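You operate a simulated robot arm through the tools that you are given. There is no shell and no other tool. Be economical: measure what you need, move in short steps, check, and stop when the job is done.

The job below is to be done with a simulated robot arm. You get a single attempt, and the scene is never put back.

JOB
Run the three pouches to the gate and trim the fill so their mean meets the card's target.
Fine: stop the belt; clear the mean after trimming.

The check looks at the end state, three seconds after you hand in, the way a careful person would. Anything else that was tipped, shoved, dropped, spilled or broken makes it a failure.

ROBOT AND FRAMES
A 7-joint arm with a fingered hand on a trunk, on a base that drives. Base frame: it is fixed to the floor where the robot stands at the start and does not move with it; the origin is under the middle of the robot, x ahead of it, y to its left, z up. Units: m, degrees, N and s.
Its first joint turns from -115.0 to 115.0 degrees. Places, roughly: end belt at the gate [0.7, -1.5, 0.8]; green key [0.5, 0, 0.8]; red key [0.5, -0.1, 0.8]; trim knob [0.5, -0.4, 0.8]; white key [0.5, -0.8, 0.8]. Payload 5 kg.
The TCP is the grasp point between the finger pads, 0.032 m short of the fingertips. In the tool frame z runs along the fingers and y along their closing line. Largest opening 0.16 m; the body of the gripper starts 0.089 m behind the TCP. The gripper is a hand of 4 fingers: y runs from the thumb to the fingers, the wrist lies at [0, 0, -0.267] in the tool frame, and closing takes about 1.5 s.
Orientation is told as [roll, pitch, yaw] about the base's x, y, z axes, in that order, counted from this pose: with the fingers straight down and closing along the base's y, the tool's x points along the base's -x, its y along +y and its z along -z.

CONTROLS
- The arm moves only by the tool play_rows. Its argument "increments" is a list of rows, each a list of 7 numbers: the opening, from 0 (shut) to 1 (fully open), then the shift along the base's x, y, z in units of 50 mm (1.0 is 50 mm), then the turn, a rotation vector about the base's x, y, z in units of 4 degrees (1.0 is 4 degrees). In form: [[hand, tx, ty, tz, wx, wy, wz], ...]. A call has 1 to 8 rows; each row shifts and turns the commanded pose from where the row before left it. A call with a number of a shift or a turn outside -1 to 1 is refused whole. Rows are played at 5 a second. More than 0.05 m and 8.6 degrees between two rows, or a gripper value outside its range, and nothing of the call is played. Where a pose cannot be reached the arm comes as near as it can. A force on the tool above 40 N (or 10 N above the force at the start of the call, whichever is more), or a blocked arm, ends the call early, and 0.2 s more pass. Each finger travels about 0.045 m/s and halts on what it meets, pressing with about 30 N; the grip force reading is that of the motor and also rises with nothing between the fingers. The clock runs only during rows and for 0.2 s after the last one: add rows that do not move to give the fingers time. It gives the time, the measured TCP pose, the force on the tool (base axes), the opening and the grip force at its end, in the units of the frame above (readings bear some noise), with the torque about the TCP (base axes, N m) and any sound that the robot's microphone picked up, and new pictures: "show" is both (left out), scene, wrist or none.
- Cameras (640 x 400 px; columns grow to the right, rows downward): "scene" is now at [0.0111, 0.1723, 1.757]; the picture's right is [-0.40, -0.92, 0.00], its down [-0.68, 0.30, -0.67] and it looks along [0.62, -0.27, -0.74] (base axes); focal length 268 px, centre (320, 200). "wrist" rides on the gripper at [0.08, -0.004, -0.114] in the tool frame; the picture's right is [0.05, 1.00, 0.00], its down [-0.82, 0.04, -0.58] and it looks along [-0.58, 0.03, 0.82] (tool axes); focal length 265 px, centre (320, 200). There is no depth. A picture from a camera that has moved, and an enlarged one, comes with that camera's place and axes in the base frame and with its lens.
- raise_lower(by): slides the trunk up (or, below 0, down) by that many m; the arm and the scene camera ride with it, the base frame stays. It gives what a move gives, with no picture.
- steer(legs): drives the robot by 1 to 6 legs, each [ahead, turn to the left] in m and degrees, along the robot's own axes; the way and the turn of a leg run together, so that a leg with both is an arc; at most 1.5 m and 180 degrees a leg. The arm and the cameras ride along, it lands a little off, and it stops where it bumps. It gives what a move gives, and a new picture of the scene camera.
- preshape(shape): the hand has 4 fingers and takes this shape, open, in about a second: jaw (thumb against the fingers, like two jaws); tri (thumb and two fingers); tip (a fingertip pinch); poke (one finger out to press); point (the index stretched); flat (the hand flat); cup (the hand cupped); fist (a fist). The gripper value then closes the fingers along that shape, each until it touches; the sizes above hold for jaw. It gives what a move gives, with no picture.
- aim_head(pan, tilt): turns the head with the scene camera to pan (to the left, within 155 degrees either way) and tilt (down, from -29 to 69), counted from straight ahead of the robot. It gives what a move gives, and a new picture of the scene camera.
- close_up(camera, box): a new picture of the part [left, top, right, bottom] of that camera's present view, enlarged. The clock stands still meanwhile.
- job_done(): hands the job in; it is judged then, once.

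Go step by step. Nothing tells you exact positions but the pictures and the camera data: compare them with the known pose of the tool, close in by small moves and look again before you grip or let go. The budget is 120 turns and 260 pictures, counting those below and the enlarged ones. Unless the task says otherwise, let go and move clear before handing in, and close with one line.

The tools are called as a command line: name --pt "numbers of a row" for each row, then --argument value for the rest, lists and objects as JSON in quotes. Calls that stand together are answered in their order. play_rows: Moves the arm, as the interface text tells. Its arguments: {"type":"object","properties":{"increments":{"type":"array","items":{"type":"array","items":{"type":"number"}}},"show":{"type":"string","enum":["both","scene","wrist","none"]}},"required":["increments"]} The other tools are called the same way: raise_lower (by) slides the trunk up or down; preshape (shape) gives the hand a shape; steer (legs) drives the base; aim_head (pan, tilt) turns the head that bears the scene camera; close_up (camera, box) takes an enlarged picture of a part of a camera's view; job_done () hands the job in.

At the start:

```text
clock: 0.0
ee_pos: [0.4844, -0.1735, 1.0301]
tool_rot: [0.1, 0.0, -0.1]
wrist_force: [0.0, -0.8, -0.4]
ft_torque: [-0.05, 0.0, -0.02]
gripper_width: 0.1597
grip_force: 0.1
shape: jaw
trunk travel left (down, up): [-0.6, 0.39]
robot x, y, heading: [0.0007, 0.002, -0.1]
head pan, tilt: [-23.5, 47.8]
```

scene: 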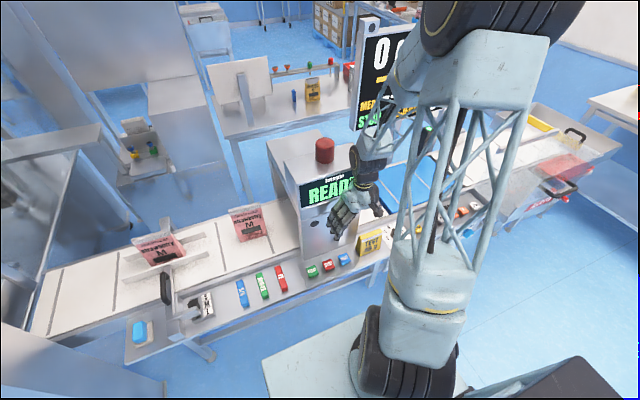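
wrist: 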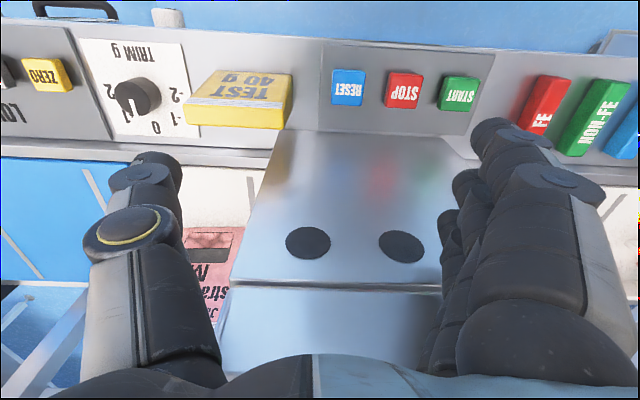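

I see a belt with pouches, a keypad with START/STOP/RESET, and a trim knob and ZERO key further to the right. I'll look closer at the display, cards and keys.

aim_head --pan -60 --tilt 35

close_up --camera "wrist" --box '[0, 0, 320, 200]'

```text
clock: 1.0
ee_pos: [0.4853, -0.1729, 1.0284]
tool_rot: [0.1, 0.0, 0.1]
wrist_force: [0.4, 0.3, -0.8]
ft_torque: [0.02, -0.01, 0.01]
gripper_width: 0.16
grip_force: 0.1
shape: jaw
trunk travel left (down, up): [-0.6, 0.39]
robot x, y, heading: [-0.0002, -0.0013, 0.0]
head pan, tilt: [-60.0, 35.0]
camera scene: at [-0.0172, 0.1276, 1.7757], right [-0.87, -0.5, 0.0], down [-0.29, 0.5, -0.82], along [0.41, -0.71, -0.57], focal length 268 px, centre (320, 200)
```

scene: 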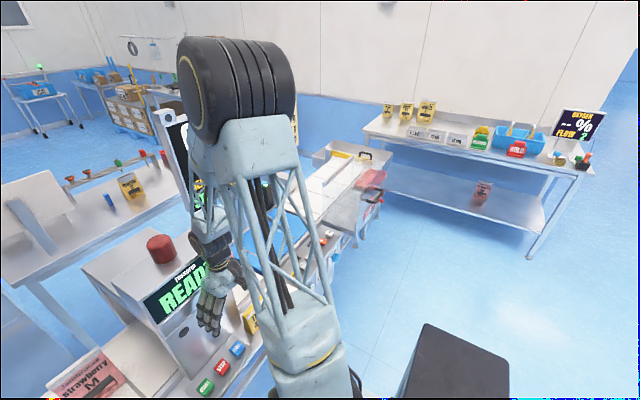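

```text
2.00 times, centred on (160, 100) of wrist
camera zoom: at [0.4042, -0.1785, 1.1439], right [-0.05, 1.0, 0.0], down [0.82, 0.04, 0.58], along [0.58, 0.03, -0.82], focal length 531 px, centre (640, 400)
```

zoom: 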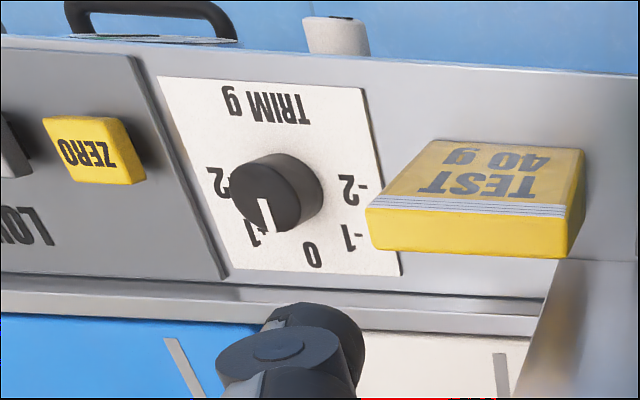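

The knob points near +1 now. The arm hides the display, so I'll move it up and left to look.

play_rows --pt "1 -0.5 1 1 0 0 0" --pt "1 -0.5 1 1 0 0 0" --pt "1 0 1 1 0 0 0" --pt "1 0 1 0 0 0 0" --pt "1 0 1 0 0 0 0" --pt "1 0 1 0 0 0 0" --pt "1 0 1 0 0 0 0" --pt "1 0 1 0 0 0 0" --show "scene"

aim_head --pan -45 --tilt 30

```text
refused: row 1 steps farther than a row can; nothing moved
```

```text
clock: 1.8
ee_pos: [0.4837, -0.1728, 1.0301]
tool_rot: [0.1, 0.0, 0.0]
wrist_force: [1.2, -0.5, -0.7]
ft_torque: [0.03, 0.01, -0.02]
gripper_width: 0.16
grip_force: 0.1
shape: jaw
trunk travel left (down, up): [-0.6, 0.39]
robot x, y, heading: [0.0025, -0.0005, -0.1]
head pan, tilt: [-45.0, 30.0]
camera scene: at [0.0026, 0.1399, 1.7835], right [-0.71, -0.71, 0.0], down [-0.35, 0.35, -0.87], along [0.61, -0.61, -0.5], focal length 268 px, centre (320, 200)
```

scene: 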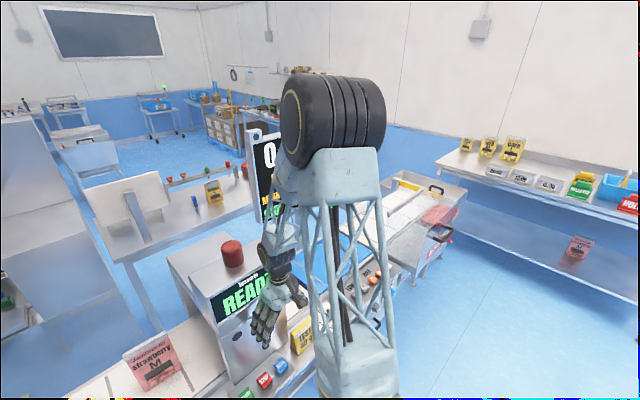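

The arm still hides the display; I'll move in legal steps, up and to the left.

play_rows --pt "1 0 0 1 0 0 0" --pt "1 0 0 1 0 0 0" --pt "1 0 1 0 0 0 0" --pt "1 0 1 0 0 0 0" --pt "1 0 1 0 0 0 0" --pt "1 0 1 0 0 0 0" --pt "1 0 1 0 0 0 0" --pt "1 0 1 0 0 0 0" --show "none"

play_rows --pt "1 0 1 0 0 0 0" --pt "1 0 1 0 0 0 0" --pt "1 0 1 0 0 0 0" --pt "1 0 1 0 0 0 0" --pt "1 0 1 0 0 0 0" --pt "1 0 1 0 0 0 0" --show "scene"

```text
clock: 3.6
ee_pos: [0.4847, 0.1275, 1.1299]
tool_rot: [0.0, 0.0, 0.0]
wrist_force: [-0.1, 0.2, 0.4]
ft_torque: [-0.01, 0.0, -0.02]
gripper_width: 0.1599
grip_force: 0.0
shape: jaw
trunk travel left (down, up): [-0.6, 0.39]
robot x, y, heading: [0.0024, -0.0028, 0.1]
head pan, tilt: [-45.0, 30.0]
```

```text
clock: 5.0
ee_pos: [0.4855, 0.4265, 1.13]
tool_rot: [0.1, 0.1, 0.0]
wrist_force: [-0.3, -0.5, 0.7]
ft_torque: [-0.03, 0.0, 0.01]
gripper_width: 0.1602
grip_force: 0.0
shape: jaw
trunk travel left (down, up): [-0.6, 0.39]
robot x, y, heading: [-0.0028, -0.0003, -0.1]
head pan, tilt: [-45.0, 30.0]
camera scene: at [0.0031, 0.142, 1.7833], right [-0.71, -0.71, 0.0], down [-0.35, 0.35, -0.87], along [0.61, -0.61, -0.5], focal length 268 px, centre (320, 200)
```

scene: 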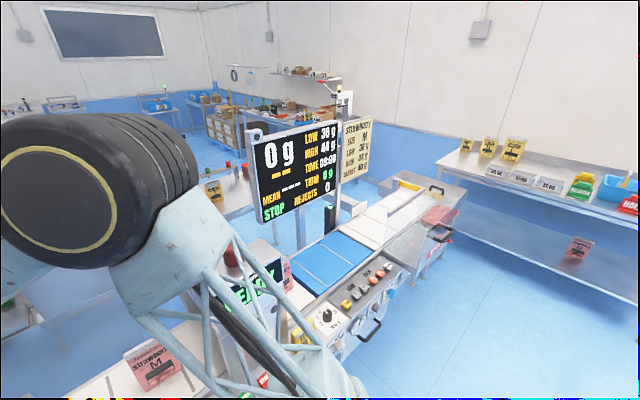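

close_up --camera "scene" --box '[240, 100, 400, 230]'

close_up --camera "scene" --box '[340, 115, 380, 185]'

close_up --camera "scene" --box '[300, 160, 480, 360]'

aim_head --pan -20 --tilt 55

```text
3.08 times, centred on (320, 165) of scene
camera zoom: at [0.0031, 0.142, 1.7833], right [-0.71, -0.71, 0.0], down [-0.35, 0.35, -0.87], along [0.61, -0.61, -0.5], focal length 824 px, centre (320, 308)
```

zoom: 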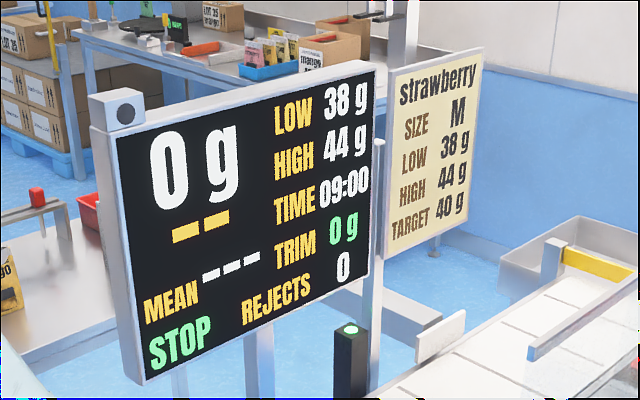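

```text
5.71 times, centred on (360, 150) of scene
camera zoom: at [0.0031, 0.142, 1.7833], right [-0.71, -0.71, 0.0], down [-0.35, 0.35, -0.87], along [0.61, -0.61, -0.5], focal length 1530 px, centre (91, 486)
```

zoom: 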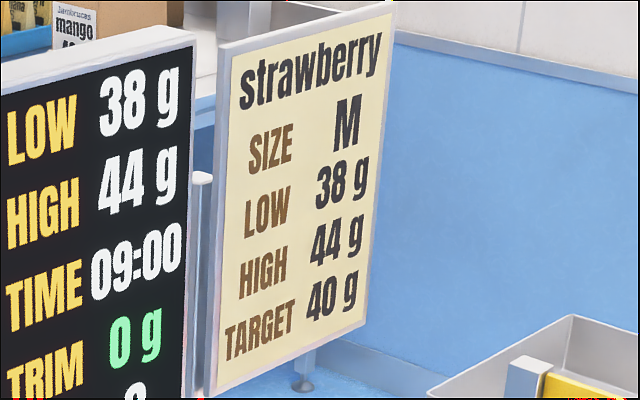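

```text
2.00 times, centred on (390, 260) of scene
camera zoom: at [0.0031, 0.142, 1.7833], right [-0.71, -0.71, 0.0], down [-0.35, 0.35, -0.87], along [0.61, -0.61, -0.5], focal length 536 px, centre (180, 80)
```

zoom: 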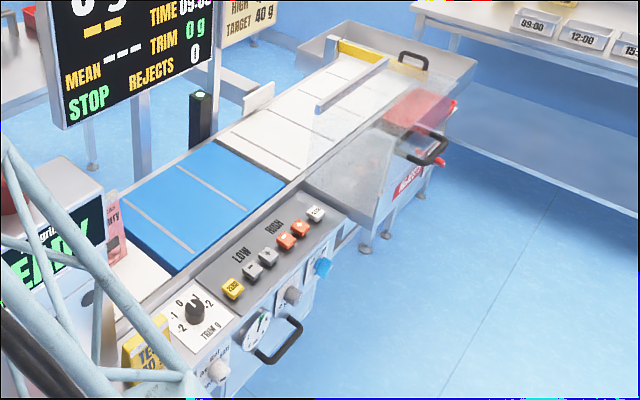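

```text
clock: 5.9
ee_pos: [0.4851, 0.4256, 1.1302]
tool_rot: [-0.1, 0.0, 0.0]
wrist_force: [0.5, -0.1, 0.1]
ft_torque: [0.02, 0.0, -0.01]
gripper_width: 0.16
grip_force: 0.2
shape: jaw
trunk travel left (down, up): [-0.6, 0.39]
robot x, y, heading: [0.0011, 0.0033, 0.1]
head pan, tilt: [-20.0, 55.0]
camera scene: at [0.0064, 0.1793, 1.7475], right [-0.34, -0.94, 0.0], down [-0.77, 0.28, -0.57], along [0.54, -0.2, -0.82], focal length 268 px, centre (320, 200)
```

scene: 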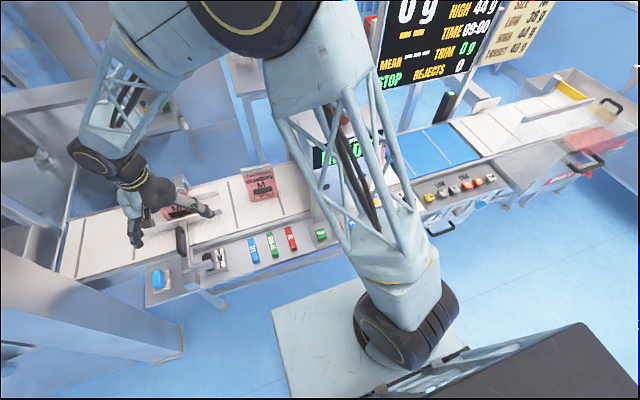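

Card target is 40 g and the display shows trim 0. Let me look closer at the keys and pouches before pressing.

close_up --camera "scene" --box '[410, 160, 510, 222]'

close_up --camera "scene" --box '[60, 150, 340, 325]'

close_up --camera "scene" --box '[380, 60, 640, 220]'

preshape --shape "poke"

```text
6.40 times, centred on (460, 191) of scene
camera zoom: at [0.0064, 0.1793, 1.7475], right [-0.34, -0.94, 0.0], down [-0.77, 0.28, -0.57], along [0.54, -0.2, -0.82], focal length 1714 px, centre (-576, 258)
```

zoom: 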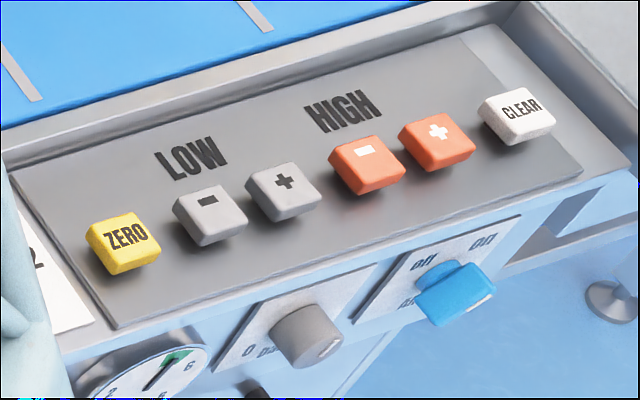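

```text
2.29 times, centred on (200, 238) of scene
camera zoom: at [0.0064, 0.1793, 1.7475], right [-0.34, -0.94, 0.0], down [-0.77, 0.28, -0.57], along [0.54, -0.2, -0.82], focal length 612 px, centre (594, 114)
```

zoom: 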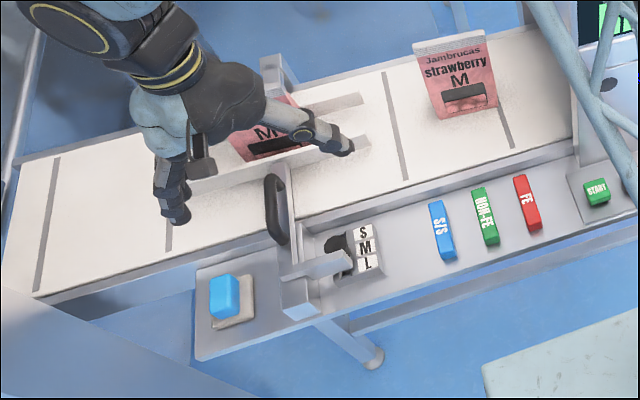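

```text
2.46 times, centred on (510, 140) of scene
camera zoom: at [0.0064, 0.1793, 1.7475], right [-0.34, -0.94, 0.0], down [-0.77, 0.28, -0.57], along [0.54, -0.2, -0.82], focal length 659 px, centre (-148, 348)
```

zoom: 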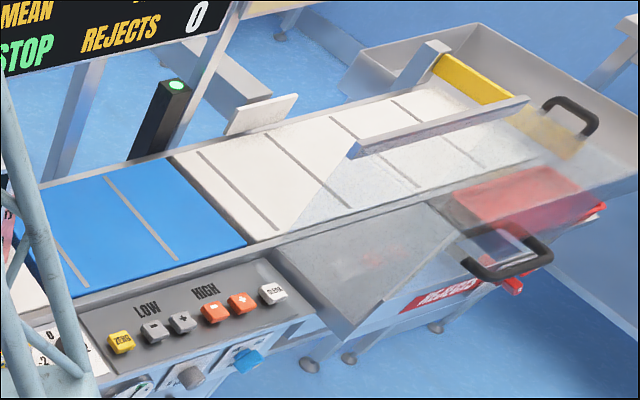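

```text
clock: 6.8
ee_pos: [0.485, 0.4253, 1.129]
tool_rot: [0.0, 0.0, 0.0]
wrist_force: [0.2, -0.2, 0.0]
ft_torque: [-0.03, -0.03, 0.02]
gripper_width: 0.0002
grip_force: 0.0
shape: poke
trunk travel left (down, up): [-0.6, 0.39]
robot x, y, heading: [0.0021, -0.0022, 0.2]
head pan, tilt: [-20.0, 55.0]
```

White key is CLEAR. I'll move the poking hand over START and check the finger in the wrist picture.

play_rows --pt "0 0 -1 0 0 0 0" --pt "0 0 -1 0 0 0 0" --pt "0 0 -1 0 0 0 0" --pt "0 0 -1 0 0 0 0" --pt "0 0 -1 0 0 0 0" --pt "0 0 -1 0 0 0 0" --pt "0 0 -1 0 0 0 0" --show "wrist"

play_rows --pt "0 0 -0.8 0 0 0 0" --pt "0 -0.3 -0.9 0 0 0 0" --pt "0 0 0 -1 0 0 0" --pt "0 0 0 -1 0 0 0" --pt "0 0 0 -1 0 0 0" --show "both"

```text
clock: 8.4
ee_pos: [0.4851, 0.0767, 1.1277]
tool_rot: [0.0, 0.0, -0.1]
wrist_force: [-0.4, -0.1, -0.3]
ft_torque: [0.03, 0.01, 0.03]
gripper_width: 0.0003
grip_force: 0.1
shape: jaw
trunk travel left (down, up): [-0.6, 0.39]
robot x, y, heading: [-0.0007, -0.0023, 0.2]
head pan, tilt: [-20.0, 55.0]
camera wrist: at [0.4048, 0.0715, 1.2425], right [-0.05, 1.0, 0.0], down [0.82, 0.04, 0.58], along [0.58, 0.03, -0.82], focal length 265 px, centre (320, 200)
```

wrist: 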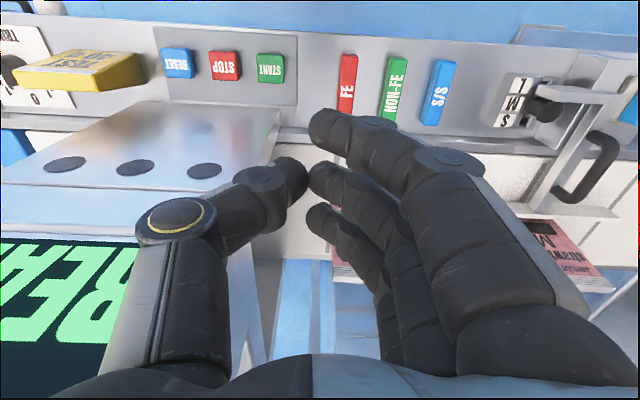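

```text
clock: 9.6
ee_pos: [0.4715, -0.0062, 0.9771]
tool_rot: [0.1, 0.0, 0.0]
wrist_force: [0.0, -0.3, 0.2]
ft_torque: [0.0, 0.01, 0.01]
gripper_width: 0.0
grip_force: 29.9
shape: jaw
trunk travel left (down, up): [-0.6, 0.39]
robot x, y, heading: [-0.001, 0.0034, -0.2]
head pan, tilt: [-20.0, 55.0]
camera scene: at [0.0074, 0.1795, 1.7474], right [-0.34, -0.94, 0.0], down [-0.77, 0.28, -0.57], along [0.54, -0.2, -0.82], focal length 268 px, centre (320, 200)
camera wrist: at [0.3911, -0.0121, 1.0924], right [-0.05, 1.0, 0.0], down [0.82, 0.04, 0.58], along [0.58, 0.03, -0.82], focal length 265 px, centre (320, 200)
```

scene: 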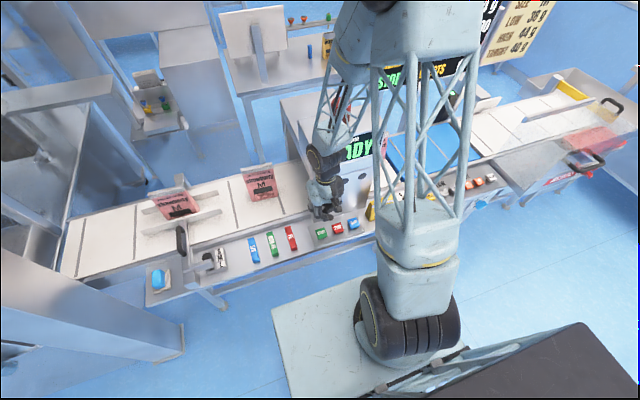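
wrist: 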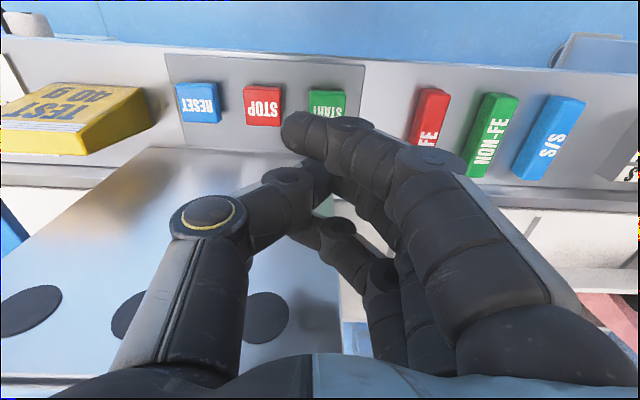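

The hand value 0 turned it into the jaw shape; I'll preshape again and hold hand at 1.

preshape --shape "poke"

play_rows --pt "1 0 0 0 0 0 0" --show "wrist"

```text
clock: 10.5
ee_pos: [0.4708, -0.0068, 0.9785]
tool_rot: [0.1, 0.0, 0.0]
wrist_force: [0.6, -0.4, -1.3]
ft_torque: [-0.02, -0.02, 0.03]
gripper_width: 0.0002
grip_force: 0.1
shape: poke
trunk travel left (down, up): [-0.6, 0.39]
robot x, y, heading: [0.0014, -0.0045, -0.2]
head pan, tilt: [-20.0, 55.0]
```

```text
clock: 10.9
ee_pos: [0.4705, -0.0065, 0.9786]
tool_rot: [0.1, 0.0, 0.0]
wrist_force: [-0.3, -0.7, 1.1]
ft_torque: [-0.01, 0.01, -0.03]
gripper_width: 0.0001
grip_force: 0.0
shape: poke
trunk travel left (down, up): [-0.6, 0.39]
robot x, y, heading: [0.0034, 0.0002, 0.1]
head pan, tilt: [-20.0, 55.0]
camera wrist: at [0.3905, -0.0123, 1.0931], right [-0.05, 1.0, 0.0], down [0.82, 0.04, 0.58], along [0.58, 0.03, -0.82], focal length 265 px, centre (320, 200)
```

wrist: 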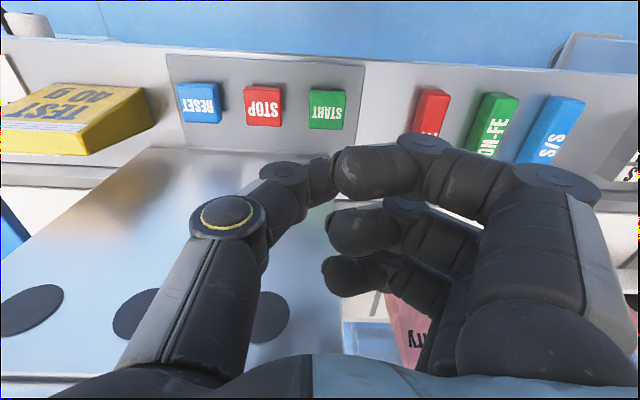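

I'll check the shape from the scene camera.

play_rows --pt "1 0 0 0 0 0 0" --pt "1 0 0 0 0 0 0" --pt "1 0 0 0 0 0 0" --pt "1 0 0 0 0 0 0" --show "wrist"

close_up --camera "scene" --box '[270, 130, 400, 250]'

```text
clock: 11.9
ee_pos: [0.4705, -0.0063, 0.9789]
tool_rot: [0.1, 0.0, 0.0]
wrist_force: [1.1, 0.0, -0.6]
ft_torque: [0.02, -0.01, 0.0]
gripper_width: 0.0
grip_force: 0.0
shape: poke
trunk travel left (down, up): [-0.6, 0.39]
robot x, y, heading: [-0.0012, 0.001, -0.1]
head pan, tilt: [-20.0, 55.0]
camera wrist: at [0.3905, -0.0123, 1.0931], right [-0.05, 1.0, 0.0], down [0.82, 0.04, 0.58], along [0.58, 0.03, -0.82], focal length 265 px, centre (320, 200)
```

wrist: 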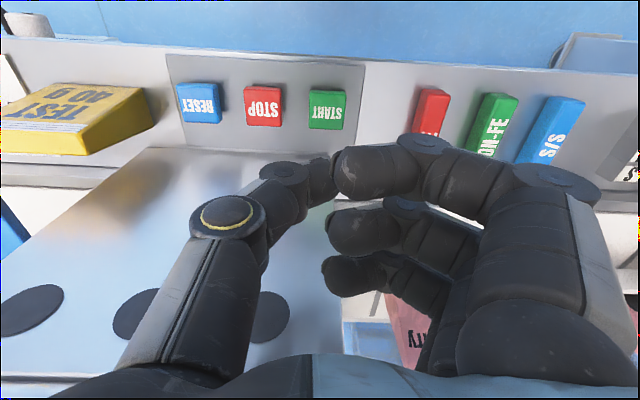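

```text
3.33 times, centred on (335, 190) of scene
camera zoom: at [0.0065, 0.1793, 1.7474], right [-0.34, -0.94, 0.0], down [-0.77, 0.28, -0.57], along [0.54, -0.2, -0.82], focal length 893 px, centre (270, 233)
```

zoom: 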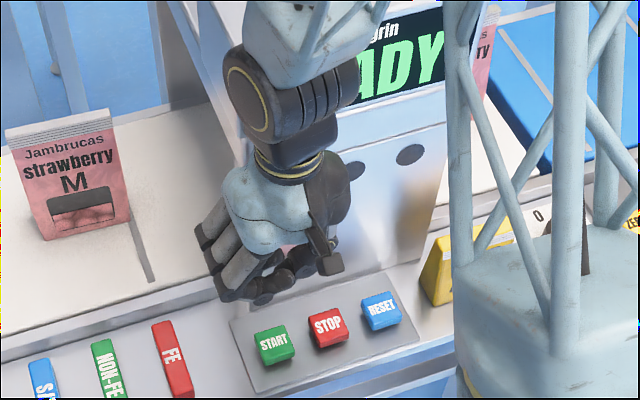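

The poke shape looks hooked; I'll try "point".

preshape --shape "point"

play_rows --pt "1 0 0 0 0 0 0" --show "wrist"

close_up --camera "scene" --box '[270, 130, 400, 250]'

```text
clock: 12.8
ee_pos: [0.4702, -0.0089, 0.9789]
tool_rot: [0.1, 0.0, 0.0]
wrist_force: [0.7, 0.7, 0.6]
ft_torque: [0.02, -0.01, -0.01]
gripper_width: 0.1523
grip_force: 0.1
shape: point
trunk travel left (down, up): [-0.6, 0.39]
robot x, y, heading: [0.002, -0.0001, -0.0]
head pan, tilt: [-20.0, 55.0]
```

```text
clock: 13.2
ee_pos: [0.4718, -0.0068, 0.9796]
tool_rot: [0.1, 0.0, 0.0]
wrist_force: [0.5, 0.0, -0.1]
ft_torque: [-0.01, -0.01, -0.02]
gripper_width: 0.1523
grip_force: 0.1
shape: point
trunk travel left (down, up): [-0.6, 0.39]
robot x, y, heading: [0.0015, 0.0003, -0.1]
head pan, tilt: [-20.0, 55.0]
camera wrist: at [0.3905, -0.0123, 1.0931], right [-0.05, 1.0, 0.0], down [0.82, 0.04, 0.58], along [0.58, 0.03, -0.82], focal length 265 px, centre (320, 200)
```

wrist: 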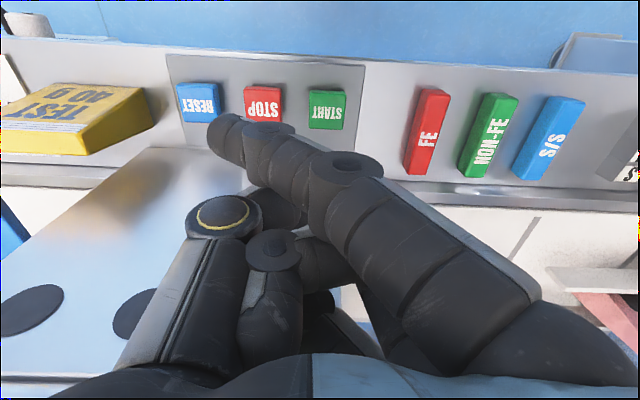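

```text
3.33 times, centred on (335, 190) of scene
camera zoom: at [0.0065, 0.1793, 1.7474], right [-0.34, -0.94, 0.0], down [-0.77, 0.28, -0.57], along [0.54, -0.2, -0.82], focal length 893 px, centre (270, 233)
```

zoom: 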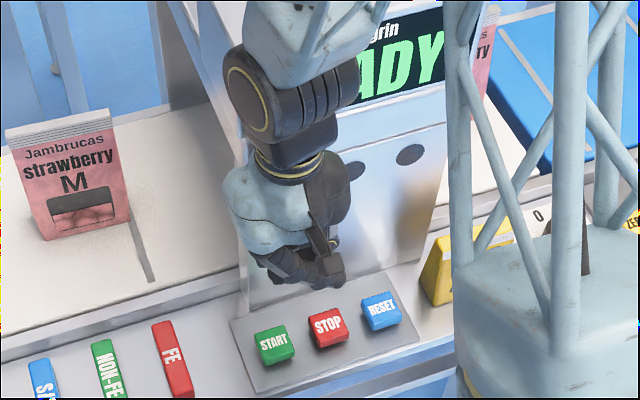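

START is at about (0.476, 0.0, 0.80), STOP at (0.477, -0.07). To keep the hand off the detector box, I'll back up and yaw the hand by +90° so the index reaches forward.

play_rows --pt "1 0 0 1 0 0 1" --pt "1 -0.9 0 0 0 0 1" --pt "1 0 0 0 0 0 1" --pt "1 0 0 0 0 0 1" --pt "1 0 0 0 0 0 1" --pt "1 0 0 0 0 0 1" --pt "1 0 0 0 0 0 1" --pt "1 0 0 0 0 0 1" --show "none"

play_rows --pt "1 0 0 0 0 0 1" --pt "1 0 0 0 0 0 1" --pt "1 0 0 0 0 0 1" --pt "1 0 0 0 0 0 1" --pt "1 0 0 0 0 0 1" --pt "1 0 0 0 0 0 1" --pt "1 0 0 0 0 0 1" --show "none"

play_rows --pt "1 0 0 0 0 0 1" --pt "1 0 0 0 0 0 1" --pt "1 0 0 0 0 0 1" --pt "1 0 0 0 0 0 1" --pt "1 0 0 0 0 0 1" --pt "1 0 0 0 0 0 1" --pt "1 0 0 0 0 0 1" --show "both"

close_up --camera "scene" --box '[270, 130, 400, 250]'

```text
clock: 15.0
ee_pos: [0.4242, -0.0075, 1.0295]
tool_rot: [0.1, 0.0, 32.1]
wrist_force: [-1.2, 1.3, 0.5]
ft_torque: [0.0, 0.0, -0.04]
gripper_width: 0.1521
grip_force: 0.0
shape: point
trunk travel left (down, up): [-0.6, 0.39]
robot x, y, heading: [-0.0007, 0.0002, -0.2]
head pan, tilt: [-20.0, 55.0]
```

```text
clock: 16.6
ee_pos: [0.4238, -0.0085, 1.0277]
tool_rot: [0.1, -0.1, 60.0]
wrist_force: [0.5, 0.2, -0.3]
ft_torque: [-0.01, 0.0, -0.02]
gripper_width: 0.1524
grip_force: 0.0
shape: point
trunk travel left (down, up): [-0.6, 0.39]
robot x, y, heading: [-0.0, -0.0028, -0.0]
head pan, tilt: [-20.0, 55.0]
```

```text
clock: 18.2
ee_pos: [0.4247, -0.0077, 1.0306]
tool_rot: [0.1, 0.0, 88.1]
wrist_force: [-1.2, -0.4, -0.1]
ft_torque: [0.01, 0.02, -0.01]
gripper_width: 0.1524
grip_force: 0.0
shape: point
trunk travel left (down, up): [-0.6, 0.39]
robot x, y, heading: [0.001, 0.0052, -0.0]
head pan, tilt: [-20.0, 55.0]
camera scene: at [0.0065, 0.1793, 1.7474], right [-0.34, -0.94, 0.0], down [-0.77, 0.28, -0.57], along [0.54, -0.2, -0.82], focal length 268 px, centre (320, 200)
camera wrist: at [0.4261, -0.0894, 1.1443], right [-1.0, -0.02, 0.0], down [-0.01, 0.82, 0.58], along [-0.01, 0.58, -0.82], focal length 265 px, centre (320, 200)
```

scene: 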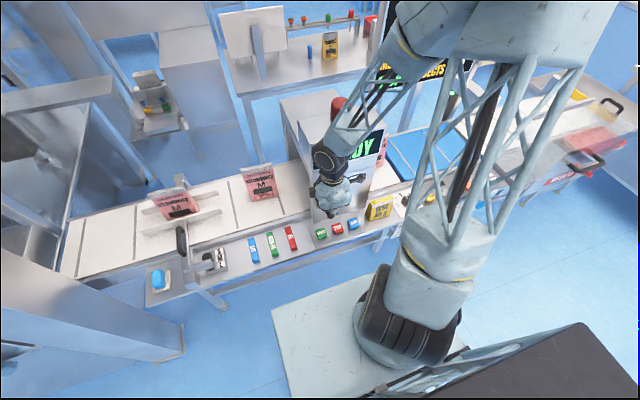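
wrist: 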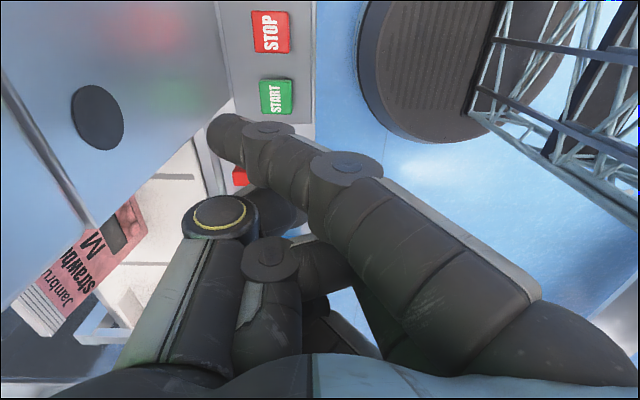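

```text
3.33 times, centred on (335, 190) of scene
camera zoom: at [0.0065, 0.1793, 1.7474], right [-0.34, -0.94, 0.0], down [-0.77, 0.28, -0.57], along [0.54, -0.2, -0.82], focal length 893 px, centre (270, 233)
```

zoom: 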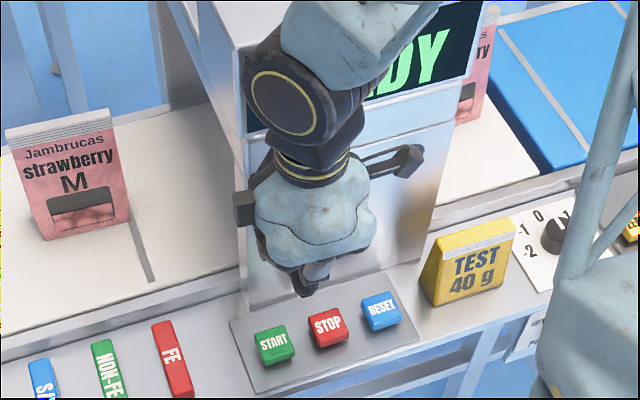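

Key estimates agree. I align the fingertip in y over START and descend a bit to verify.

play_rows --pt "1 0 0.7 0 0 0 0.5" --pt "1 0 0 -1 0 0 0" --pt "1 0 0 -0.6 0 0 0" --show "wrist"

close_up --camera "scene" --box '[270, 130, 400, 250]'

```text
clock: 19.0
ee_pos: [0.4239, 0.0284, 0.95]
tool_rot: [0.1, 0.0, 90.0]
wrist_force: [-0.3, 0.3, -0.1]
ft_torque: [-0.02, -0.01, 0.0]
gripper_width: 0.1522
grip_force: 0.0
shape: point
trunk travel left (down, up): [-0.6, 0.39]
robot x, y, heading: [0.003, -0.0024, 0.1]
head pan, tilt: [-20.0, 55.0]
camera wrist: at [0.4294, -0.0527, 1.0635], right [-1.0, -0.05, 0.0], down [-0.04, 0.82, 0.58], along [-0.03, 0.58, -0.82], focal length 265 px, centre (320, 200)
```

wrist: 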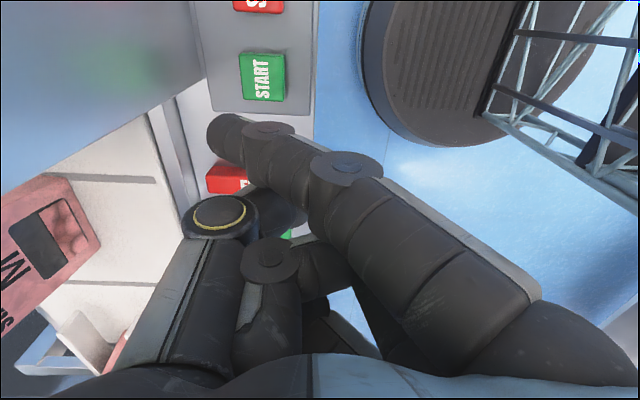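

```text
3.33 times, centred on (335, 190) of scene
camera zoom: at [0.0072, 0.1806, 1.7474], right [-0.34, -0.94, 0.0], down [-0.77, 0.28, -0.57], along [0.54, -0.2, -0.82], focal length 893 px, centre (270, 233)
```

zoom: 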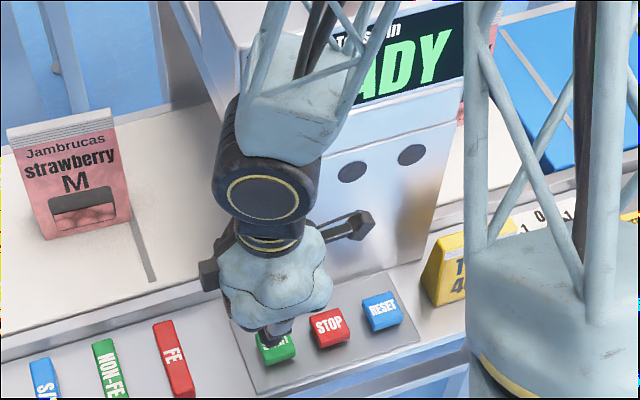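

I need a sharper look at the fingertip versus the key.

close_up --camera "scene" --box '[305, 180, 355, 220]'

close_up --camera "wrist" --box '[180, 20, 360, 220]'

```text
10.00 times, centred on (330, 200) of scene
camera zoom: at [0.0072, 0.1806, 1.7474], right [-0.34, -0.94, 0.0], down [-0.77, 0.28, -0.57], along [0.54, -0.2, -0.82], focal length 2678 px, centre (220, 200)
```

zoom: 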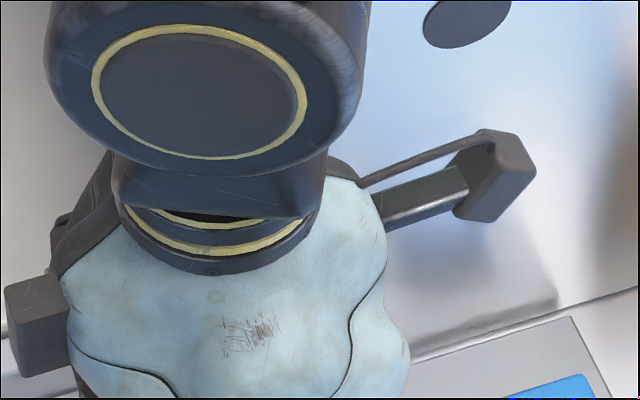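

```text
2.00 times, centred on (270, 120) of wrist
camera zoom: at [0.4294, -0.0527, 1.0635], right [-1.0, -0.05, 0.0], down [-0.04, 0.82, 0.58], along [-0.03, 0.58, -0.82], focal length 531 px, centre (420, 360)
```

zoom: 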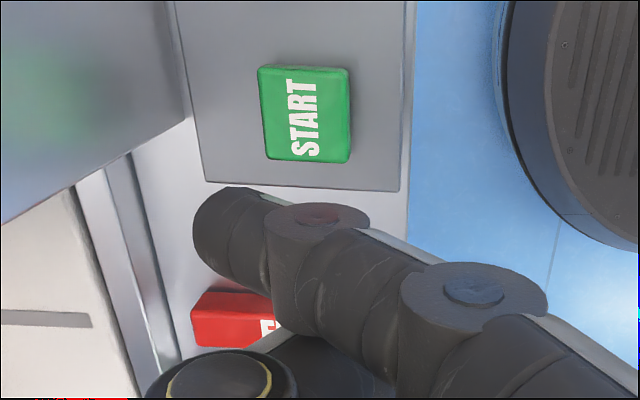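

The tip is hidden from the scene camera, so its exact drop is uncertain; START tolerates ±2 cm. I'll nudge to the middle of the uncertainty and descend gently, watching force.

play_rows --pt "1 -0.16 -0.16 0 0 0 0" --pt "1 0 0 -0.6 0 0 0" --pt "1 0 0 -0.4 0 0 0" --pt "1 0 0 -0.3 0 0 0" --show "wrist"

```text
clock: 20.0
ee_pos: [0.417, 0.0019, 0.8851]
tool_rot: [0.0, -0.2, 87.2]
wrist_force: [0.1, 0.7, 0.7]
ft_torque: [-0.2, 0.06, 0.01]
gripper_width: 0.1523
grip_force: 0.1
shape: point
trunk travel left (down, up): [-0.6, 0.39]
robot x, y, heading: [0.0046, 0.0016, 0.2]
head pan, tilt: [-20.0, 55.0]
camera wrist: at [0.4174, -0.0797, 0.9991], right [-1.0, 0.0, 0.0], down [0.0, 0.82, 0.58], along [0.0, 0.58, -0.82], focal length 265 px, centre (320, 200)
```

wrist: 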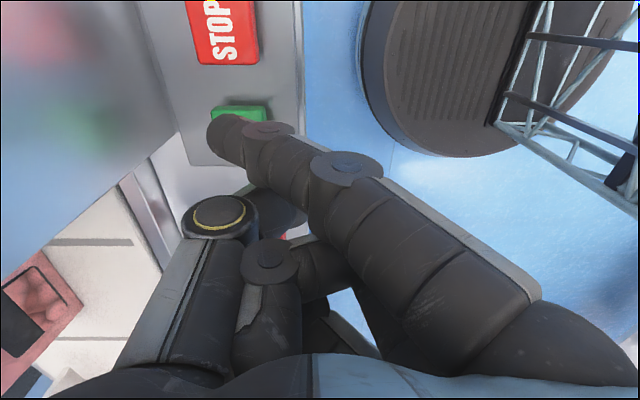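

The arm is near its inner reach limit here (y came out off). I'll lift and back the base off 0.12 m.

play_rows --pt "1 0 0 1 0 0 0" --pt "1 0 0 1 0 0 0" --show "none"

steer --legs '[[-0.12, 0]]'

```text
clock: 20.6
ee_pos: [0.4188, -0.0067, 0.984]
tool_rot: [0.1, -0.5, 85.5]
wrist_force: [-0.9, -1.1, 0.8]
ft_torque: [0.04, -0.09, 0.01]
gripper_width: 0.1524
grip_force: 0.0
shape: point
trunk travel left (down, up): [-0.6, 0.39]
robot x, y, heading: [0.0017, -0.001, -0.0]
head pan, tilt: [-20.0, 55.0]
```

```text
clock: 21.8
ee_pos: [0.2969, 0.0177, 0.9846]
tool_rot: [0.2, 0.0, 90.0]
wrist_force: [-1.2, 0.5, 1.4]
ft_torque: [-0.02, 0.0, 0.02]
gripper_width: 0.1524
grip_force: 0.0
shape: point
trunk travel left (down, up): [-0.6, 0.39]
robot x, y, heading: [-0.1214, -0.0016, -0.1]
head pan, tilt: [-20.0, 55.0]
camera scene: at [-0.1157, 0.1797, 1.7475], right [-0.34, -0.94, 0.0], down [-0.77, 0.28, -0.57], along [0.54, -0.2, -0.82], focal length 268 px, centre (320, 200)
```

scene: 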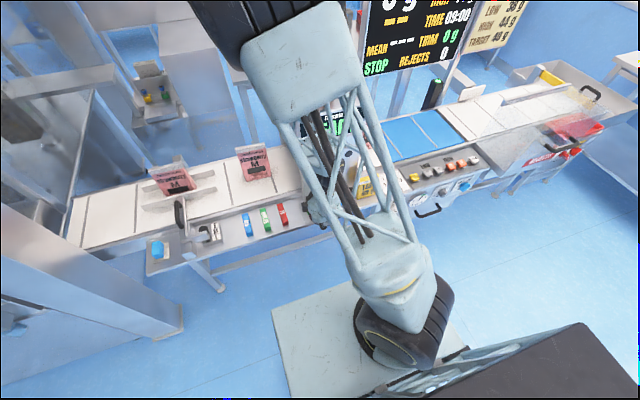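

The display is visible from here too. Now back over START and down.

play_rows --pt "1 0.9 0 0 0 0 0" --pt "1 0.9 0 0 0 0 0" --pt "1 0.66 0.1 0 0 0 0" --pt "1 0 0 -0.8 0 0 0" --pt "1 0 0 -0.6 0 0 0" --pt "1 0 0 -0.4 0 0 0" --show "both"

```text
clock: 23.2
ee_pos: [0.4194, 0.0237, 0.8948]
tool_rot: [0.4, -0.1, 90.1]
wrist_force: [-0.7, -0.7, -0.6]
ft_torque: [0.03, 0.01, 0.01]
gripper_width: 0.1525
grip_force: 0.0
shape: point
trunk travel left (down, up): [-0.6, 0.39]
robot x, y, heading: [-0.1205, -0.0011, 0.1]
head pan, tilt: [-20.0, 55.0]
camera scene: at [-0.1144, 0.1795, 1.7474], right [-0.34, -0.94, 0.0], down [-0.77, 0.28, -0.57], along [0.54, -0.2, -0.82], focal length 268 px, centre (320, 200)
camera wrist: at [0.4251, -0.0577, 1.0078], right [-1.0, -0.05, 0.0], down [-0.04, 0.82, 0.58], along [-0.03, 0.58, -0.82], focal length 265 px, centre (320, 200)
```

scene: 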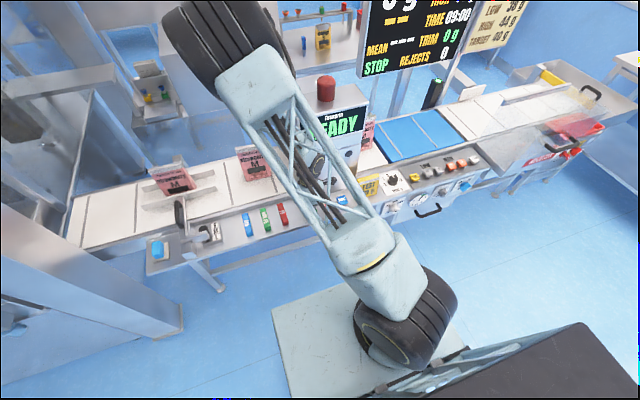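
wrist: 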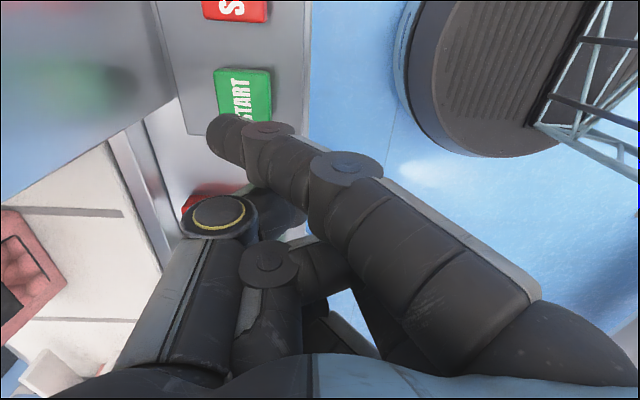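

I descend in small steps to contact.

play_rows --pt "1 -0.1 -0.12 -0.3 0 0 0" --pt "1 0 0 -0.3 0 0 0" --show "wrist"

```text
clock: 23.8
ee_pos: [0.4156, 0.0169, 0.8625]
tool_rot: [0.3, 0.0, 90.0]
wrist_force: [0.0, 0.8, -0.4]
ft_torque: [0.01, 0.03, 0.02]
gripper_width: 0.1522
grip_force: 0.1
shape: point
trunk travel left (down, up): [-0.6, 0.39]
robot x, y, heading: [-0.1201, -0.0028, -0.0]
head pan, tilt: [-20.0, 55.0]
camera wrist: at [0.4202, -0.0647, 0.9774], right [-1.0, -0.05, 0.01], down [-0.04, 0.82, 0.58], along [-0.03, 0.58, -0.82], focal length 265 px, centre (320, 200)
```

wrist: 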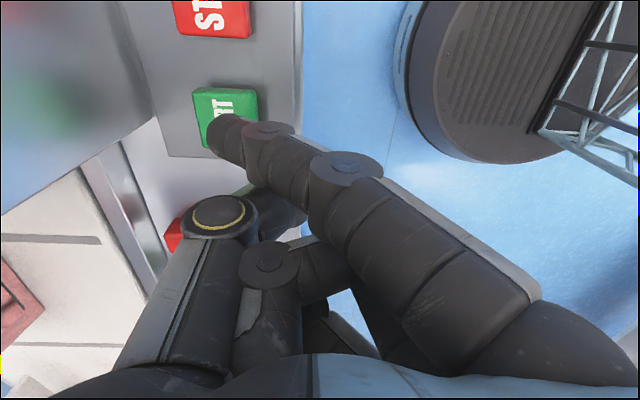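

play_rows --pt "1 0 0 -0.2 0 0 0" --pt "1 0 0 -0.15 0 0 0" --show "wrist"

```text
clock: 24.4
ee_pos: [0.4153, 0.018, 0.847]
tool_rot: [0.2, 0.0, 90.0]
wrist_force: [-0.1, -0.5, 0.1]
ft_torque: [-0.02, 0.0, 0.04]
gripper_width: 0.152
grip_force: 0.0
shape: point
trunk travel left (down, up): [-0.6, 0.39]
robot x, y, heading: [-0.1172, -0.0019, -0.3]
head pan, tilt: [-20.0, 55.0]
camera wrist: at [0.4201, -0.0644, 0.9601], right [-1.0, -0.05, 0.01], down [-0.04, 0.82, 0.58], along [-0.03, 0.58, -0.82], focal length 265 px, centre (320, 200)
```

wrist: 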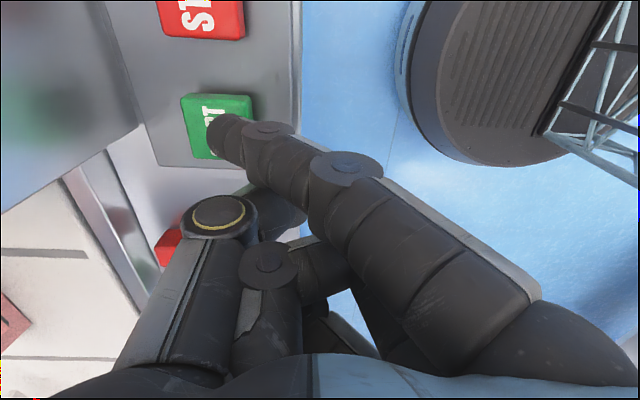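

play_rows --pt "1 0 0 -0.15 0 0 0" --pt "1 0 0 -0.1 0 0 0" --show "both"

```text
clock: 25.0
ee_pos: [0.416, 0.0171, 0.833]
tool_rot: [0.3, -0.1, 89.9]
wrist_force: [-0.3, -0.7, 0.3]
ft_torque: [0.0, 0.01, 0.03]
gripper_width: 0.1525
grip_force: 0.0
shape: point
trunk travel left (down, up): [-0.6, 0.39]
robot x, y, heading: [-0.1176, 0.0009, -0.3]
head pan, tilt: [-20.0, 55.0]
camera scene: at [-0.1143, 0.1794, 1.7474], right [-0.34, -0.94, 0.0], down [-0.77, 0.28, -0.57], along [0.54, -0.2, -0.82], focal length 268 px, centre (320, 200)
camera wrist: at [0.4203, -0.0644, 0.9479], right [-1.0, -0.05, 0.0], down [-0.04, 0.82, 0.58], along [-0.03, 0.58, -0.82], focal length 265 px, centre (320, 200)
```

scene: 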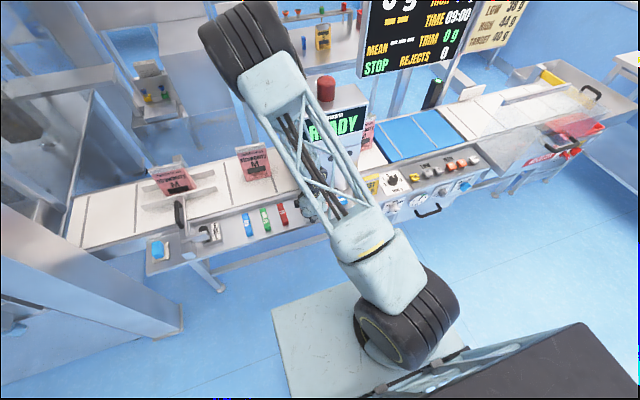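
wrist: 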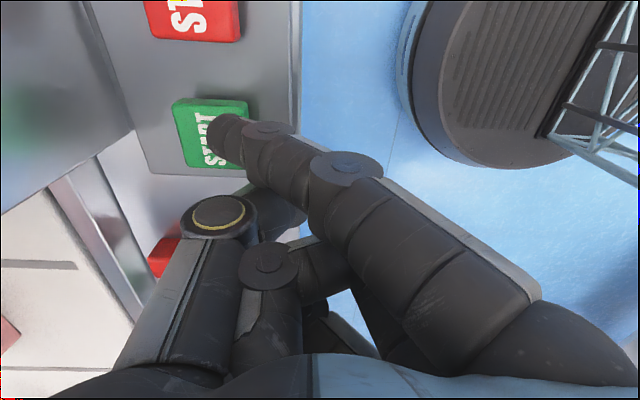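

play_rows --pt "1 0.2 0.15 -0.1 0 0 0" --pt "1 0 0 -0.15 0 0 0" --show "both"

```text
clock: 25.6
ee_pos: [0.4248, 0.0247, 0.8208]
tool_rot: [0.3, 0.0, 89.9]
wrist_force: [-1.0, 0.4, -0.1]
ft_torque: [-0.02, 0.01, -0.01]
gripper_width: 0.1522
grip_force: 0.0
shape: point
trunk travel left (down, up): [-0.6, 0.39]
robot x, y, heading: [-0.1227, -0.0029, 0.1]
head pan, tilt: [-20.0, 55.0]
camera scene: at [-0.1143, 0.1795, 1.7474], right [-0.34, -0.94, 0.0], down [-0.77, 0.28, -0.57], along [0.54, -0.2, -0.82], focal length 268 px, centre (320, 200)
camera wrist: at [0.4305, -0.0568, 0.9354], right [-1.0, -0.05, 0.0], down [-0.04, 0.82, 0.58], along [-0.03, 0.58, -0.82], focal length 265 px, centre (320, 200)
```

scene: 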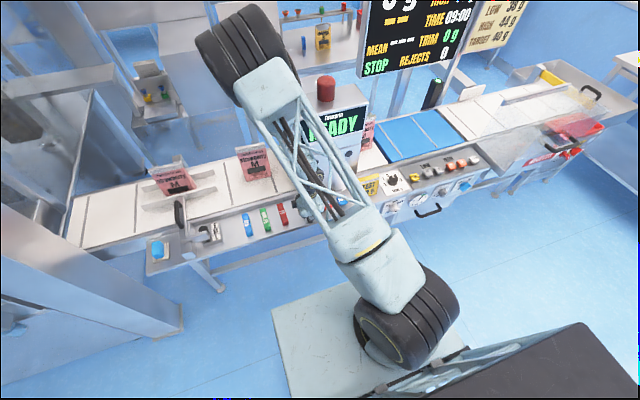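
wrist: 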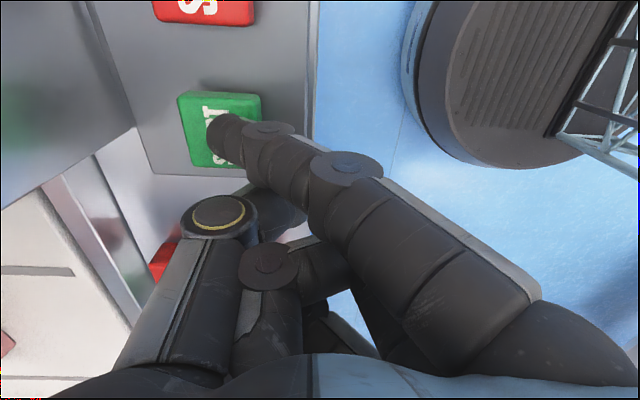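

play_rows --pt "1 0.06 0.05 -0.12 0 0 0" --pt "1 0.06 0.05 -0.12 0 0 0" --show "both"

```text
clock: 26.2
ee_pos: [0.4305, 0.03, 0.8101]
tool_rot: [0.3, 0.0, 90.1]
wrist_force: [0.1, -0.3, 2.2]
ft_torque: [-0.13, -0.12, -0.06]
gripper_width: 0.1523
grip_force: 0.1
shape: point
trunk travel left (down, up): [-0.6, 0.39]
robot x, y, heading: [-0.1216, 0.0027, -0.2]
head pan, tilt: [-20.0, 55.0]
heard: click
camera scene: at [-0.1146, 0.1794, 1.7475], right [-0.34, -0.94, 0.0], down [-0.77, 0.28, -0.57], along [0.54, -0.2, -0.82], focal length 268 px, centre (320, 200)
camera wrist: at [0.4362, -0.0516, 0.9236], right [-1.0, -0.05, 0.0], down [-0.04, 0.82, 0.58], along [-0.03, 0.58, -0.82], focal length 265 px, centre (320, 200)
```

scene: 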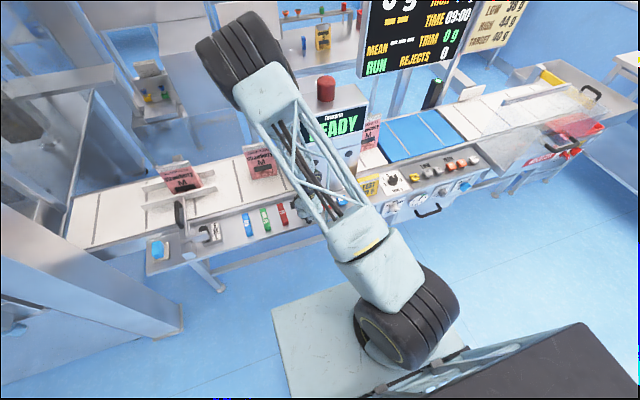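
wrist: 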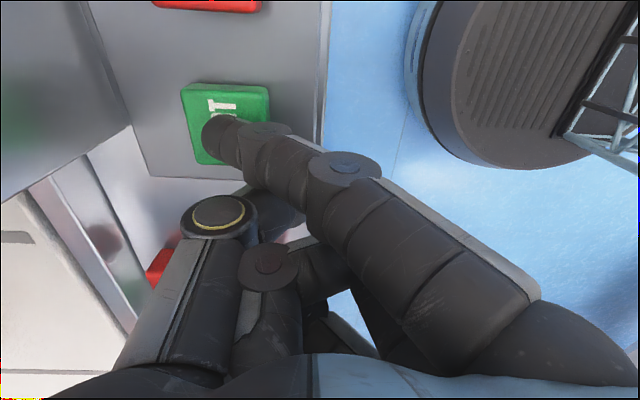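

START clicked and the belt runs. I lift slightly and hover over STOP while watching the pouches.

play_rows --pt "1 0 0 0.6 0 0 0" --pt "1 0 -0.7 0 0 0 0" --pt "1 0 -0.7 0 0 0 0" --show "both"

```text
clock: 27.0
ee_pos: [0.4305, -0.0398, 0.8401]
tool_rot: [0.4, 0.0, 90.0]
wrist_force: [-0.4, -0.2, -0.9]
ft_torque: [0.02, 0.01, 0.02]
gripper_width: 0.1522
grip_force: 0.0
shape: point
trunk travel left (down, up): [-0.6, 0.39]
robot x, y, heading: [-0.1222, 0.0013, 0.0]
head pan, tilt: [-20.0, 55.0]
camera scene: at [-0.1142, 0.1784, 1.7475], right [-0.34, -0.94, 0.0], down [-0.77, 0.28, -0.57], along [0.54, -0.2, -0.82], focal length 268 px, centre (320, 200)
camera wrist: at [0.436, -0.1222, 0.9536], right [-1.0, -0.05, 0.01], down [-0.04, 0.81, 0.58], along [-0.03, 0.58, -0.82], focal length 265 px, centre (320, 200)
```

scene: 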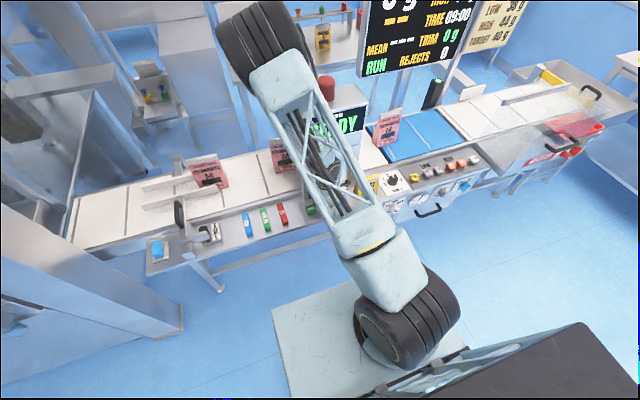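
wrist: 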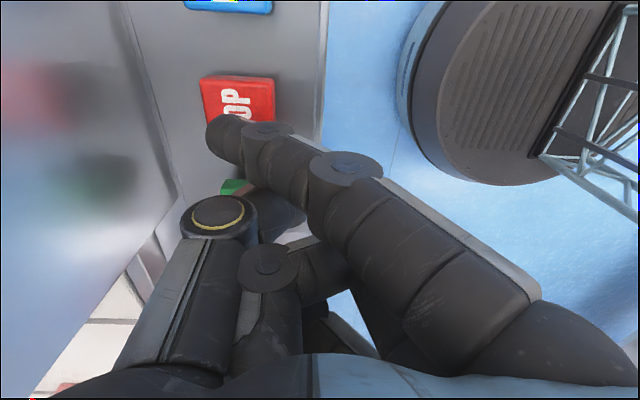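

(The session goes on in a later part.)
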